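You operate a simulated robot arm through the tools that you are given. There is no shell and no other tool. Be economical: measure what you need, move in short steps, check, and stop when the job is done.

The job below is to be done with a simulated robot arm. You get a single attempt, and the scene is never put back.

Task
Take the orange strap roll and put it in the blue parts tray.

It is judged by the outcome, as a careful person would: the job done as asked, and still so three seconds after it is handed in. It fails if anything else is knocked over, pushed out of place, dropped, spilled or broken.

Robot
A 6-joint arm with a two-finger parallel gripper, fixed in place. Base frame: the origin is at the foot of the arm, x ahead of it, y to its left, z up; the work surface is at about z = 0. Readings come in mm, rad, newtons and seconds.
With the tool pointing down near the work surface it reaches from about 160 to 420 mm from the base axis. Its first joint turns from -1.152 to 1.152 rad. Payload 1.57 kg.
The TCP is the grasp point between the finger pads, 30 mm short of the fingertips. In the tool frame z runs along the fingers and y along their closing line. The gripper opens to 80 mm. The fingers are 17 mm wide and 12 mm thick; the gripper's body (40 by 82 mm) begins 80 mm behind the TCP.
Orientation is that of the tool frame in the base frame, as a unit quaternion [x, y, z, w]. With the fingers straight down and closing along the base's y, the tool's x points along the base's -x, its y along +y and its z along -z.

Tools
- The arm moves only by the tool play_rows. Its argument "moves" is a list of rows, each an object (a shift or turn left out is 0, a gripper value left out holds the last) with "xyz": the shift along the base's x, y, z in units of 50 mm (1.0 is 50 mm), a list of three; "twist": the turn about the base's z in units of 6 degrees (1.0 is 6 degrees); "gripper": the finger opening in mm, from 0 to 80. In form: [{"xyz": [x, y, z], "twist": twist, "gripper": gripper}, ...]. A call has 1 to 10 rows; each row shifts and turns the commanded pose from where the row before left it. A call with a number of a shift or a turn outside -1 to 1 is refused whole. Rows are played at 5 a second. More than 50 mm and 0.15 rad between two rows, or a gripper value outside its range, and nothing of the call is played. A pose out of reach is approached as far as the arm can. The call stops where the force on the tool passes 40 N (or 10 N more than at its start, if that is more) or the arm is blocked; 0.2 s more then pass. Each finger travels about 153 mm/s and halts on what it meets, pressing with about 43 N; the grip force reading is that of the motor and also rises with nothing between the fingers. The clock runs only during rows and for 0.2 s after the last one: add rows that do not move to give the fingers time. The reply holds the time, the measured pose of the TCP, the force on the tool along the base axes, the opening and the grip force, in the units named above and with some noise.
- Cameras (640 x 400 px; columns grow to the right, rows downward): "scene" is fixed at [43.2, -336.3, 401.8]; the picture's right is [0.83, -0.56, 0.00], its down [-0.42, -0.63, -0.65] and it looks along [0.36, 0.54, -0.76] (base axes); focal length 254 px, centre (320, 200). "wrist" rides on the gripper at [72, -7, -122] in the tool frame; the picture's right is [0.09, 1.00, 0.00], its down [-0.84, 0.08, -0.54] and it looks along [-0.54, 0.05, 0.84] (tool axes); focal length 238 px, centre (320, 200). There is no depth. A picture from a camera that has moved, and an enlarged one, comes with that camera's place and axes in the base frame and with its lens.
- capture(camera): a new picture of that camera. No time passes.
- inspect(camera, box): a new picture of the part [left, top, right, bottom] of that camera's present view, enlarged. No time passes.
- finish_job(): hands the job in; it is judged then, once.

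Go step by step. Nothing tells you positions but the pictures and the camera data: compare them with the known pose of the tool, close in by small moves and look again before you grip or let go. The budget is 90 turns and 46 pictures, counting those below and the enlarged ones. Unless the task says otherwise, let go and move clear before handing in, and close with one line.

The tools are called after "Emit:" as a command line: name --argument value ..., lists and objects as JSON in quotes. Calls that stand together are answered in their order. play_rows: Moves the arm, as the interface text tells. Its arguments: {"type":"object","properties":{"moves":{"type":"array","items":{"type":"object","properties":{"xyz":{"type":"array","items":{"type":"number"}},"twist":{"type":"number"},"gripper":{"type":"number"}}}}},"required":["moves"]} The other tools are called the same way: capture (camera) takes a picture; inspect (camera, box) takes an enlarged picture of a part of a camera's view; finish_job () hands the job in.

At the start:

```text
time_s: 0.0
ee_pos: [294.6, -133.5, 189.9]
tcp_rot: [0.001, 1.0, -0.002, 0.0]
contact_force: [-0.2, -0.3, 0.3]
opening: 80.0
gripper_force: 0.0
```

scene: 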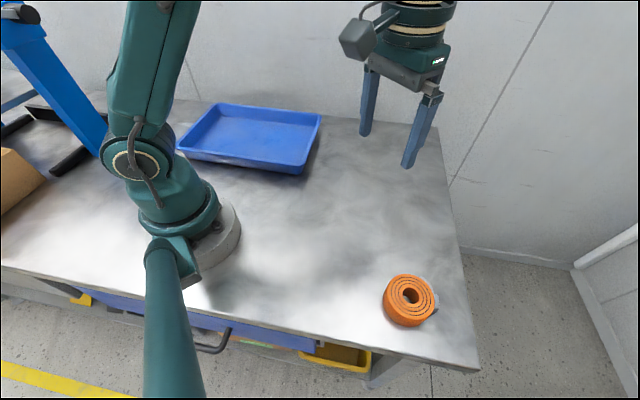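
wrist: 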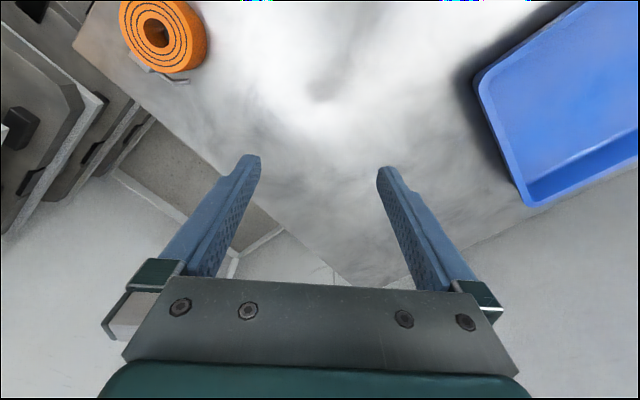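

The roll appears to be near (228, -303) and the tray near (197, 220). I'll look closer at both to get their sizes.

Emit:
inspect --camera "scene" --box '[360, 250, 460, 350]'

Emit:
inspect --camera "wrist" --box '[90, 0, 250, 100]'

```text
4.00 times, centred on (410, 300) of scene
camera zoom: at [43.2, -336.3, 401.8], right [0.83, -0.56, 0.0], down [-0.42, -0.63, -0.65], along [0.36, 0.54, -0.76], focal length 1016 px, centre (-40, -200)
```

zoom: 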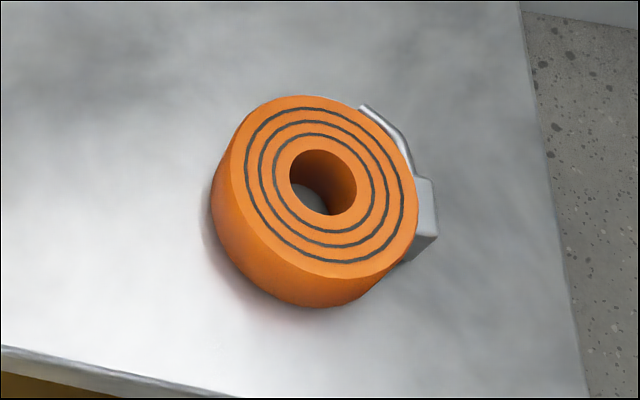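

```text
4.00 times, centred on (170, 50) of wrist
camera zoom: at [219.9, -140.7, 311.5], right [-0.09, 1.0, 0.0], down [0.84, 0.08, 0.54], along [0.54, 0.05, -0.84], focal length 953 px, centre (920, 800)
```

zoom: 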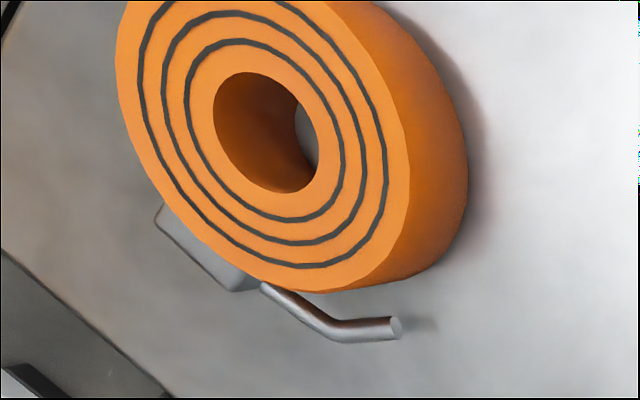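

The roll is about 68 mm across and 27 mm tall, centred near (226, -301), with a buckle on its +x side. I'll move above it, turn by -20° so the fingers miss the buckle, and look again.

Emit:
play_rows --moves '[{"xyz": [-0.343, -0.8375, 0], "twist": -0.833, "gripper": 80}, {"xyz": [-0.343, -0.8375, 0], "twist": -0.833}, {"xyz": [-0.343, -0.8375, 0], "twist": -0.833}, {"xyz": [-0.343, -0.8375, 0], "twist": -0.833}, {"xyz": [0, 0, -0.8]}, {"xyz": [0, 0, -0.8]}, {"xyz": [0, 0, 0]}]'

Emit:
capture --camera "wrist"

Emit:
capture --camera "scene"

```text
time_s: 1.6
ee_pos: [225.2, -300.3, 110.8]
tcp_rot: [0.174, 0.985, -0.002, 0.001]
contact_force: [0.0, -0.3, 0.3]
opening: 80.3
gripper_force: 0.0
out of reach, approached as far as the arm can: row 5
```

```text
41 pictures are left
camera wrist: at [153.9, -281.9, 231.6], right [0.26, 0.97, 0.0], down [0.81, -0.21, 0.54], along [0.52, -0.14, -0.84], focal length 238 px, centre (320, 200)
```

wrist: 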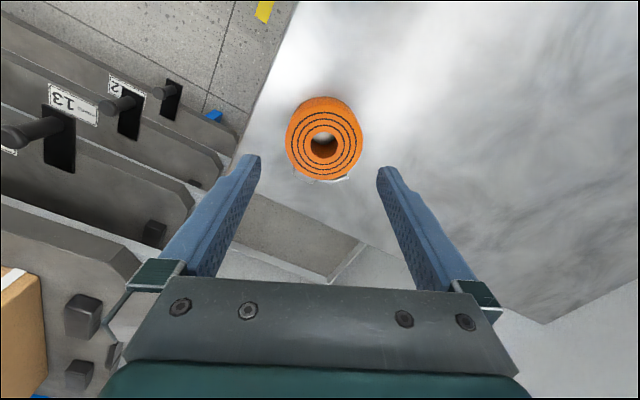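

```text
40 pictures are left
```

scene: 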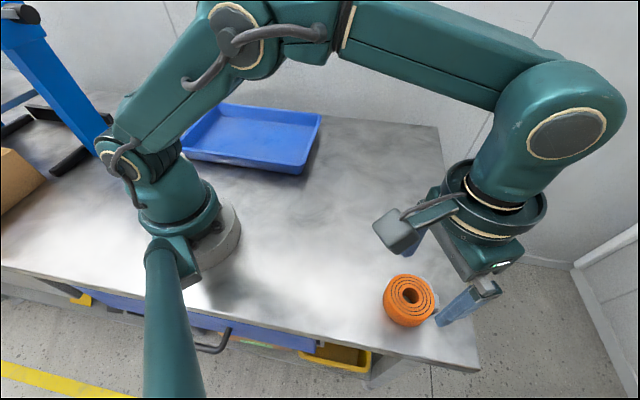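

The gripper is over the roll at a height of 111 mm. I'll take an enlarged picture to refine the centre.

Emit:
inspect --camera "wrist" --box '[240, 80, 400, 180]'

```text
4.00 times, centred on (320, 130) of wrist
camera zoom: at [153.9, -281.9, 231.6], right [0.26, 0.97, 0.0], down [0.81, -0.21, 0.54], along [0.52, -0.14, -0.84], focal length 953 px, centre (320, 480)
```

zoom: 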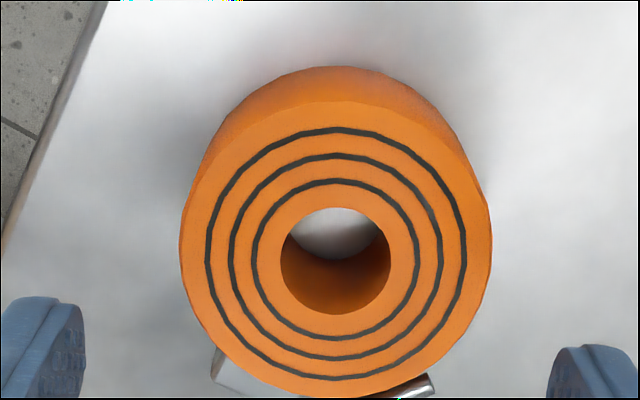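

The roll's centre is about 2–3 mm towards +y from the tool. I'll correct for that and come down until the tips are just above it.

Emit:
play_rows --moves '[{"xyz": [0.01, 0.045, -0.4]}, {"xyz": [0, 0, -0.5]}, {"xyz": [0, 0, 0]}]'

Emit:
inspect --camera "wrist" --box '[220, 60, 420, 185]'

Emit:
inspect --camera "scene" --box '[340, 230, 500, 330]'

```text
time_s: 2.4
ee_pos: [225.5, -297.1, 65.7]
tcp_rot: [0.174, 0.985, -0.002, 0.0]
contact_force: [0.2, 0.3, 0.8]
opening: 80.0
gripper_force: 0.0
```

```text
3.20 times, centred on (320, 122) of wrist
camera zoom: at [154.3, -279.7, 186.4], right [0.26, 0.97, 0.0], down [0.81, -0.21, 0.54], along [0.52, -0.14, -0.84], focal length 763 px, centre (320, 448)
```

zoom: 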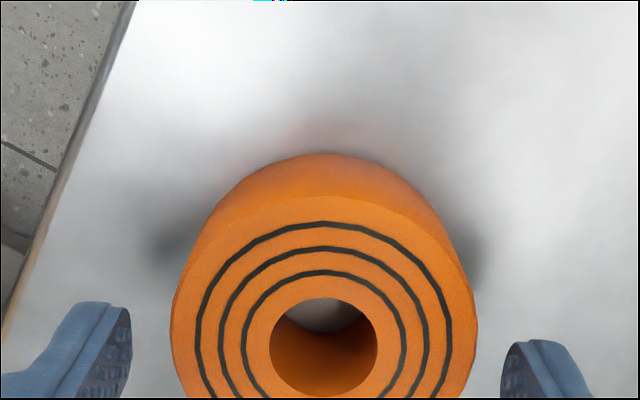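

```text
4.00 times, centred on (420, 280) of scene
camera zoom: at [43.2, -336.3, 401.8], right [0.83, -0.56, 0.0], down [-0.42, -0.63, -0.65], along [0.36, 0.54, -0.76], focal length 1016 px, centre (-80, -120)
```

zoom: 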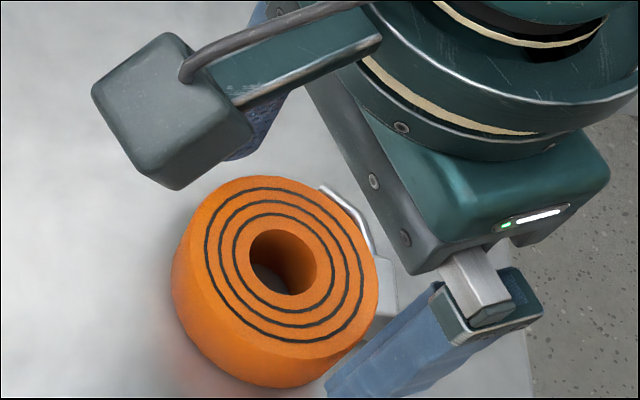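

The roll now sits centred between the fingers to within about 1 mm. I'll lower straight down around it and look before closing.

Emit:
play_rows --moves '[{"xyz": [0, 0, -0.3]}, {"xyz": [0, 0, -0.3]}, {"xyz": [0, 0, 0]}]'

Emit:
capture --camera "wrist"

Emit:
inspect --camera "scene" --box '[340, 230, 500, 330]'

```text
time_s: 3.2
ee_pos: [225.9, -298.7, 35.6]
tcp_rot: [0.174, 0.985, -0.002, 0.0]
contact_force: [-0.1, 0.0, -0.4]
opening: 80.0
gripper_force: 0.1
```

```text
36 pictures are left
camera wrist: at [153.9, -280.3, 156.7], right [0.26, 0.97, 0.0], down [0.81, -0.21, 0.54], along [0.52, -0.14, -0.84], focal length 238 px, centre (320, 200)
```

wrist: 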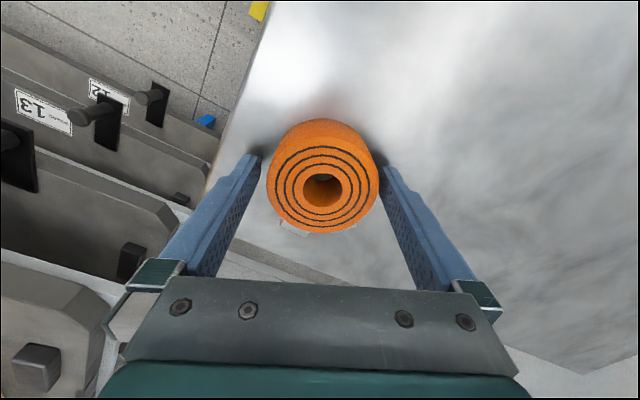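

```text
4.00 times, centred on (420, 280) of scene
camera zoom: at [43.2, -336.3, 401.8], right [0.83, -0.56, 0.0], down [-0.42, -0.63, -0.65], along [0.36, 0.54, -0.76], focal length 1016 px, centre (-80, -120)
```

zoom: 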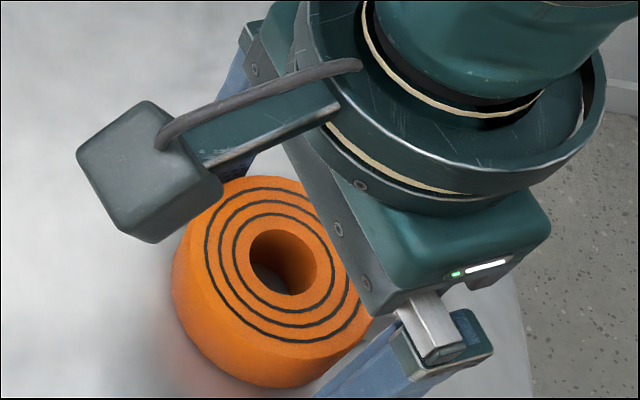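

The fingers straddle the roll with clearance on both sides, so I'll close.

Emit:
play_rows --moves '[{"gripper": 60}, {"gripper": 55}, {"gripper": 55}, {"gripper": 55}]'

```text
time_s: 4.2
ee_pos: [226.5, -299.5, 34.9]
tcp_rot: [0.174, 0.985, -0.002, 0.001]
contact_force: [-0.6, 0.8, 0.0]
opening: 67.4
gripper_force: 43.2
```

The fingers hold the roll at 67 mm with 43 N. I'll lift a little and check that it comes up.

Emit:
play_rows --moves '[{"xyz": [0, 0, 0.3]}, {"xyz": [0, 0, 0.6]}, {"xyz": [0, 0, 0.6]}, {"xyz": [0, 0, 0]}]'

Emit:
capture --camera "wrist"

Emit:
inspect --camera "scene" --box '[160, 80, 340, 192]'

```text
time_s: 5.2
ee_pos: [224.7, -299.5, 110.8]
tcp_rot: [0.174, 0.985, -0.002, 0.0]
contact_force: [0.0, -0.2, -1.4]
opening: 66.9
gripper_force: 43.8
```

```text
34 pictures are left
camera wrist: at [153.5, -280.7, 232.5], right [0.26, 0.97, 0.0], down [0.81, -0.21, 0.54], along [0.52, -0.14, -0.84], focal length 238 px, centre (320, 200)
```

wrist: 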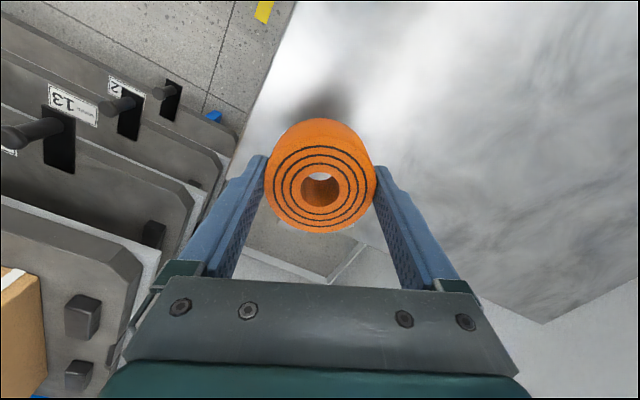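

```text
3.56 times, centred on (250, 136) of scene
camera zoom: at [43.2, -336.3, 401.8], right [0.83, -0.56, 0.0], down [-0.42, -0.63, -0.65], along [0.36, 0.54, -0.76], focal length 903 px, centre (569, 428)
```

zoom: 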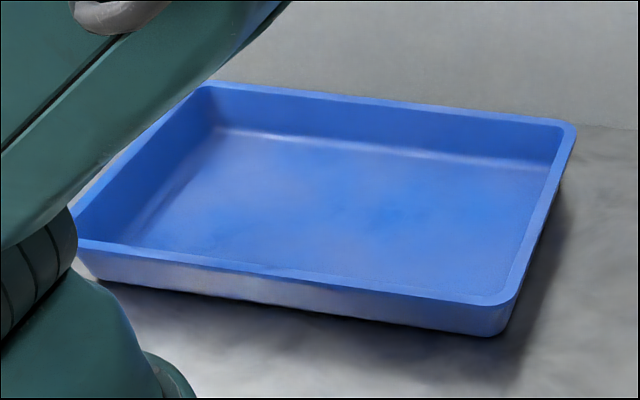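

The roll is held and the tray centre is near (212, 210), with the tray turned about 45°. I'll carry the roll in an arc in front of the base, at about 140 mm.

Emit:
play_rows --moves '[{"xyz": [0.25, 0.83, 0.2]}, {"xyz": [0.25, 0.83, 0.2]}, {"xyz": [0.25, 0.83, 0.2]}, {"xyz": [0.25, 0.83, 0]}, {"xyz": [0.25, 0.83, 0]}, {"xyz": [0.25, 0.83, 0]}, {"xyz": [0, 0, 0]}]'

Emit:
play_rows --moves '[{"xyz": [-0.29, 0.86, 0]}, {"xyz": [-0.29, 0.86, 0]}, {"xyz": [-0.29, 0.86, 0]}, {"xyz": [-0.29, 0.86, 0]}, {"xyz": [0, 0, 0]}]'

Emit:
capture --camera "wrist"

Emit:
capture --camera "scene"

```text
time_s: 6.8
ee_pos: [299.8, -49.6, 140.8]
tcp_rot: [0.174, 0.985, -0.002, 0.001]
contact_force: [0.0, -0.1, -1.2]
opening: 67.1
gripper_force: 42.8
```

```text
time_s: 8.0
ee_pos: [242.3, 122.0, 139.8]
tcp_rot: [0.174, 0.985, -0.002, 0.0]
contact_force: [0.2, -0.7, -1.4]
opening: 67.1
gripper_force: 42.8
```

```text
32 pictures are left
camera wrist: at [170.6, 140.1, 261.0], right [0.26, 0.97, 0.0], down [0.81, -0.21, 0.54], along [0.52, -0.14, -0.84], focal length 238 px, centre (320, 200)
```

wrist: 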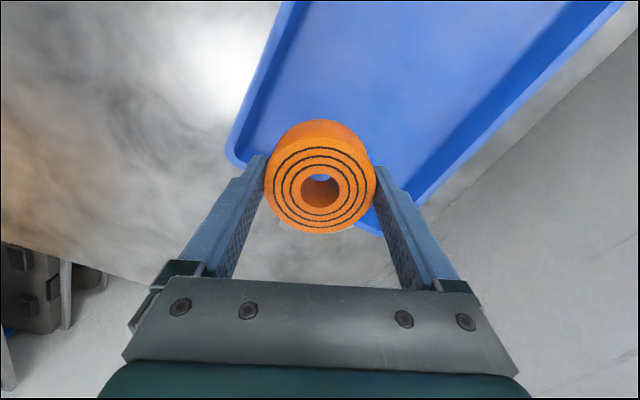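

```text
31 pictures are left
```

scene: 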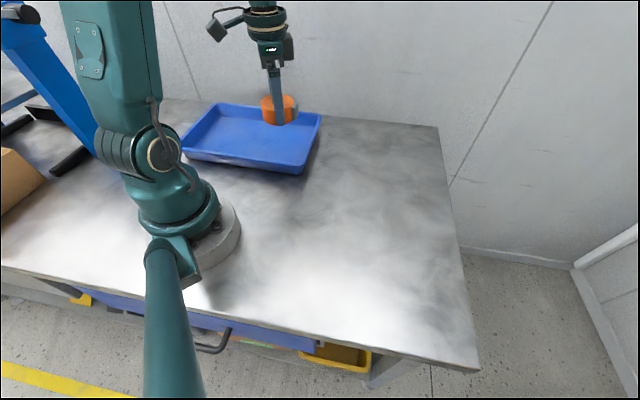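

Both cameras agree on the tray corners, which puts its centre near (210, 203). I'll move over that.

Emit:
play_rows --moves '[{"xyz": [-0.34, 0.8, 0]}, {"xyz": [-0.34, 0.8, 0]}, {"xyz": [0, 0, -0.5]}, {"xyz": [0, 0, 0]}]'

Emit:
capture --camera "wrist"

Emit:
inspect --camera "scene" --box '[160, 80, 340, 192]'

```text
time_s: 9.0
ee_pos: [208.2, 202.5, 114.8]
tcp_rot: [0.175, 0.985, -0.002, 0.0]
contact_force: [-0.5, -0.1, -1.1]
opening: 67.4
gripper_force: 43.0
```

```text
30 pictures are left
camera wrist: at [136.2, 220.1, 236.0], right [0.26, 0.97, 0.0], down [0.81, -0.21, 0.54], along [0.52, -0.14, -0.84], focal length 238 px, centre (320, 200)
```

wrist: 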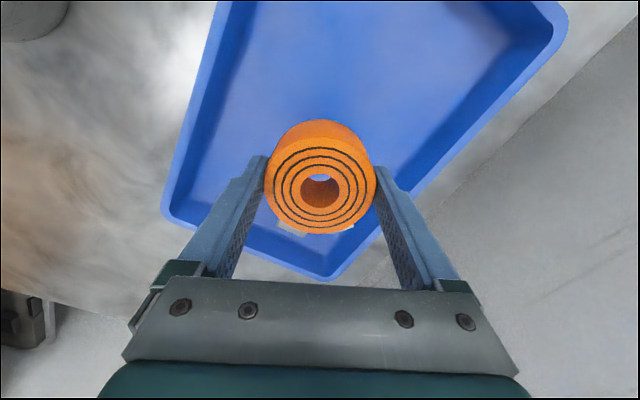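

```text
3.56 times, centred on (250, 136) of scene
camera zoom: at [43.2, -336.3, 401.8], right [0.83, -0.56, 0.0], down [-0.42, -0.63, -0.65], along [0.36, 0.54, -0.76], focal length 903 px, centre (569, 428)
```

zoom: 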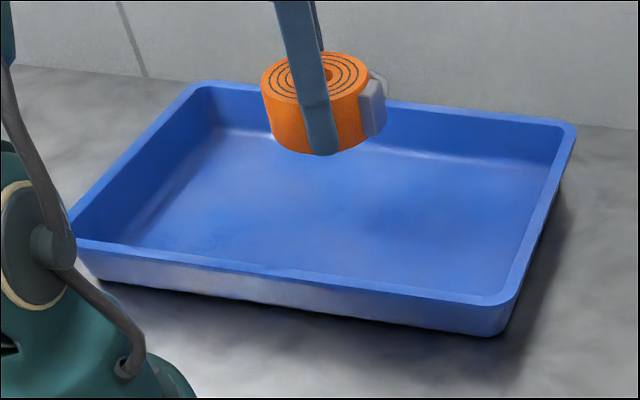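

The roll is over the middle of the tray. I'll lower it in steps.

Emit:
play_rows --moves '[{"xyz": [0, 0, -0.5]}, {"xyz": [0, 0, -0.5]}, {"xyz": [0, 0, -0.3]}, {"xyz": [0, 0, 0]}]'

Emit:
inspect --camera "scene" --box '[160, 80, 340, 192]'

Emit:
capture --camera "wrist"

```text
time_s: 10.0
ee_pos: [207.7, 201.1, 49.6]
tcp_rot: [0.174, 0.985, -0.001, 0.001]
contact_force: [-0.7, -0.7, -1.0]
opening: 67.2
gripper_force: 42.7
```

```text
3.56 times, centred on (250, 136) of scene
camera zoom: at [43.2, -336.3, 401.8], right [0.83, -0.56, 0.0], down [-0.42, -0.63, -0.65], along [0.36, 0.54, -0.76], focal length 903 px, centre (569, 428)
```

zoom: 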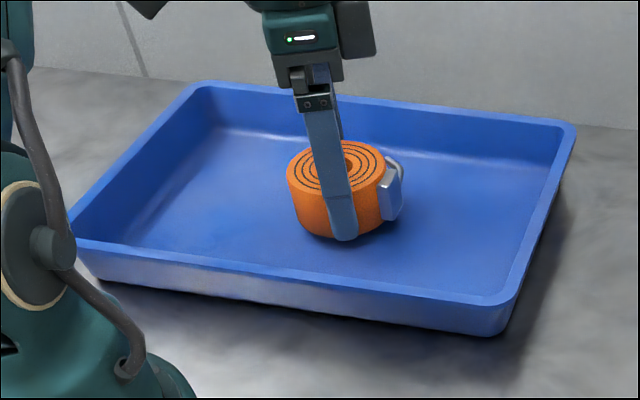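

```text
27 pictures are left
camera wrist: at [136.9, 219.5, 170.7], right [0.26, 0.97, 0.0], down [0.81, -0.21, 0.54], along [0.52, -0.14, -0.84], focal length 238 px, centre (320, 200)
```

wrist: 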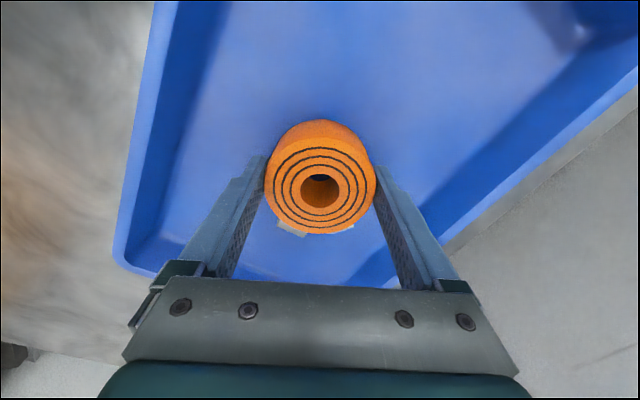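

The roll is just above the tray floor. I'll lower it a few millimetres at a time and watch the force.

Emit:
play_rows --moves '[{"xyz": [0, 0, -0.06]}, {"xyz": [0, 0, -0.06]}, {"xyz": [0, 0, 0]}]'

Emit:
play_rows --moves '[{"xyz": [0, 0, -0.04]}, {"xyz": [0, 0, 0]}]'

```text
time_s: 10.8
ee_pos: [209.4, 202.0, 43.9]
tcp_rot: [0.175, 0.985, -0.002, 0.001]
contact_force: [0.7, 0.6, -1.1]
opening: 67.3
gripper_force: 43.0
```

```text
time_s: 11.4
ee_pos: [208.2, 201.5, 41.4]
tcp_rot: [0.175, 0.985, -0.002, 0.0]
contact_force: [0.5, 0.7, -1.1]
opening: 67.0
gripper_force: 42.4
```

There's no contact yet at z ≈ 41.5, so I'll keep going in 1–1.5 mm steps.

Emit:
play_rows --moves '[{"xyz": [0, 0, -0.03]}, {"xyz": [0, 0, 0]}]'

Emit:
play_rows --moves '[{"xyz": [0, 0, -0.03]}, {"xyz": [0, 0, 0]}]'

```text
time_s: 12.0
ee_pos: [208.8, 201.1, 40.6]
tcp_rot: [0.174, 0.985, -0.002, 0.0]
contact_force: [-0.4, 0.7, -0.4]
opening: 67.4
gripper_force: 42.7
```

```text
time_s: 12.6
ee_pos: [209.3, 201.0, 39.5]
tcp_rot: [0.175, 0.985, -0.001, 0.001]
contact_force: [-2.3, -1.8, 9.5]
opening: 67.0
gripper_force: 43.2
```

The roll is touching the tray floor, with an upward force of about 9.5 N. I'll release gently and check.

Emit:
play_rows --moves '[{"gripper": 70}, {"gripper": 74}, {"gripper": 80}, {"gripper": 80}]'

Emit:
capture --camera "wrist"

```text
time_s: 13.6
ee_pos: [208.8, 201.7, 39.1]
tcp_rot: [0.175, 0.985, -0.003, 0.0]
contact_force: [-0.7, -0.4, 0.1]
opening: 80.1
gripper_force: 0.1
```

```text
26 pictures are left
camera wrist: at [137.0, 219.8, 160.4], right [0.26, 0.97, 0.0], down [0.81, -0.21, 0.54], along [0.52, -0.14, -0.84], focal length 238 px, centre (320, 200)
```

wrist: 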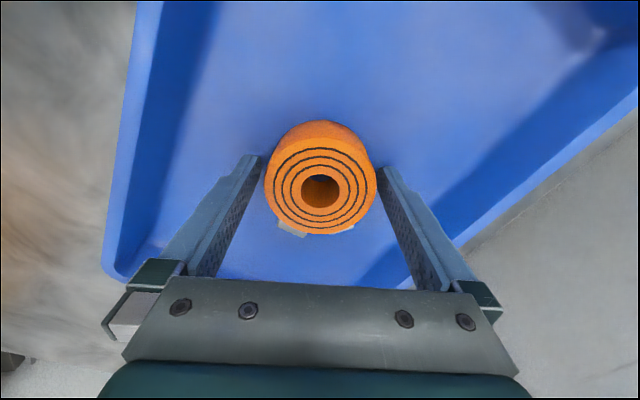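

The fingers are open and clear of the roll, so I'll rise straight up.

Emit:
play_rows --moves '[{"xyz": [0, 0, 0.3]}, {"xyz": [0, 0, 0.6]}, {"xyz": [0, 0, 0.8]}, {"xyz": [0, 0, 0.8]}, {"xyz": [0, 0, 0]}]'

Emit:
capture --camera "scene"

```text
time_s: 14.8
ee_pos: [208.1, 201.3, 165.7]
tcp_rot: [0.174, 0.985, -0.001, 0.0]
contact_force: [-0.2, 0.6, 0.5]
opening: 79.9
gripper_force: 0.1
```

```text
25 pictures are left
```

scene: 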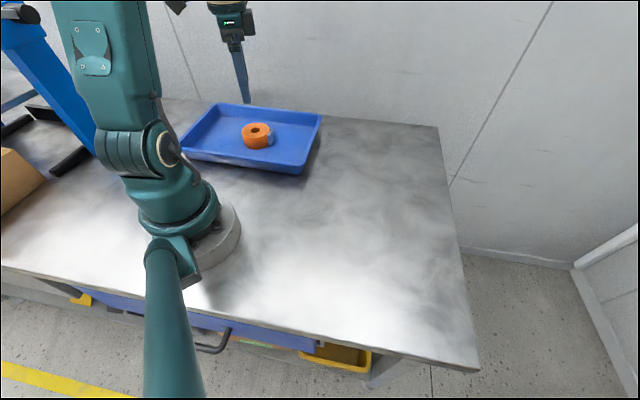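

The roll lies flat in the tray, the tray has not moved, and the arm is clear, so I'll hand in.

Emit:
finish_job

```text
The job is handed in.
```

The orange strap roll is lying flat in the blue parts tray; the tray did not move, the arm is clear, and the job is handed in.
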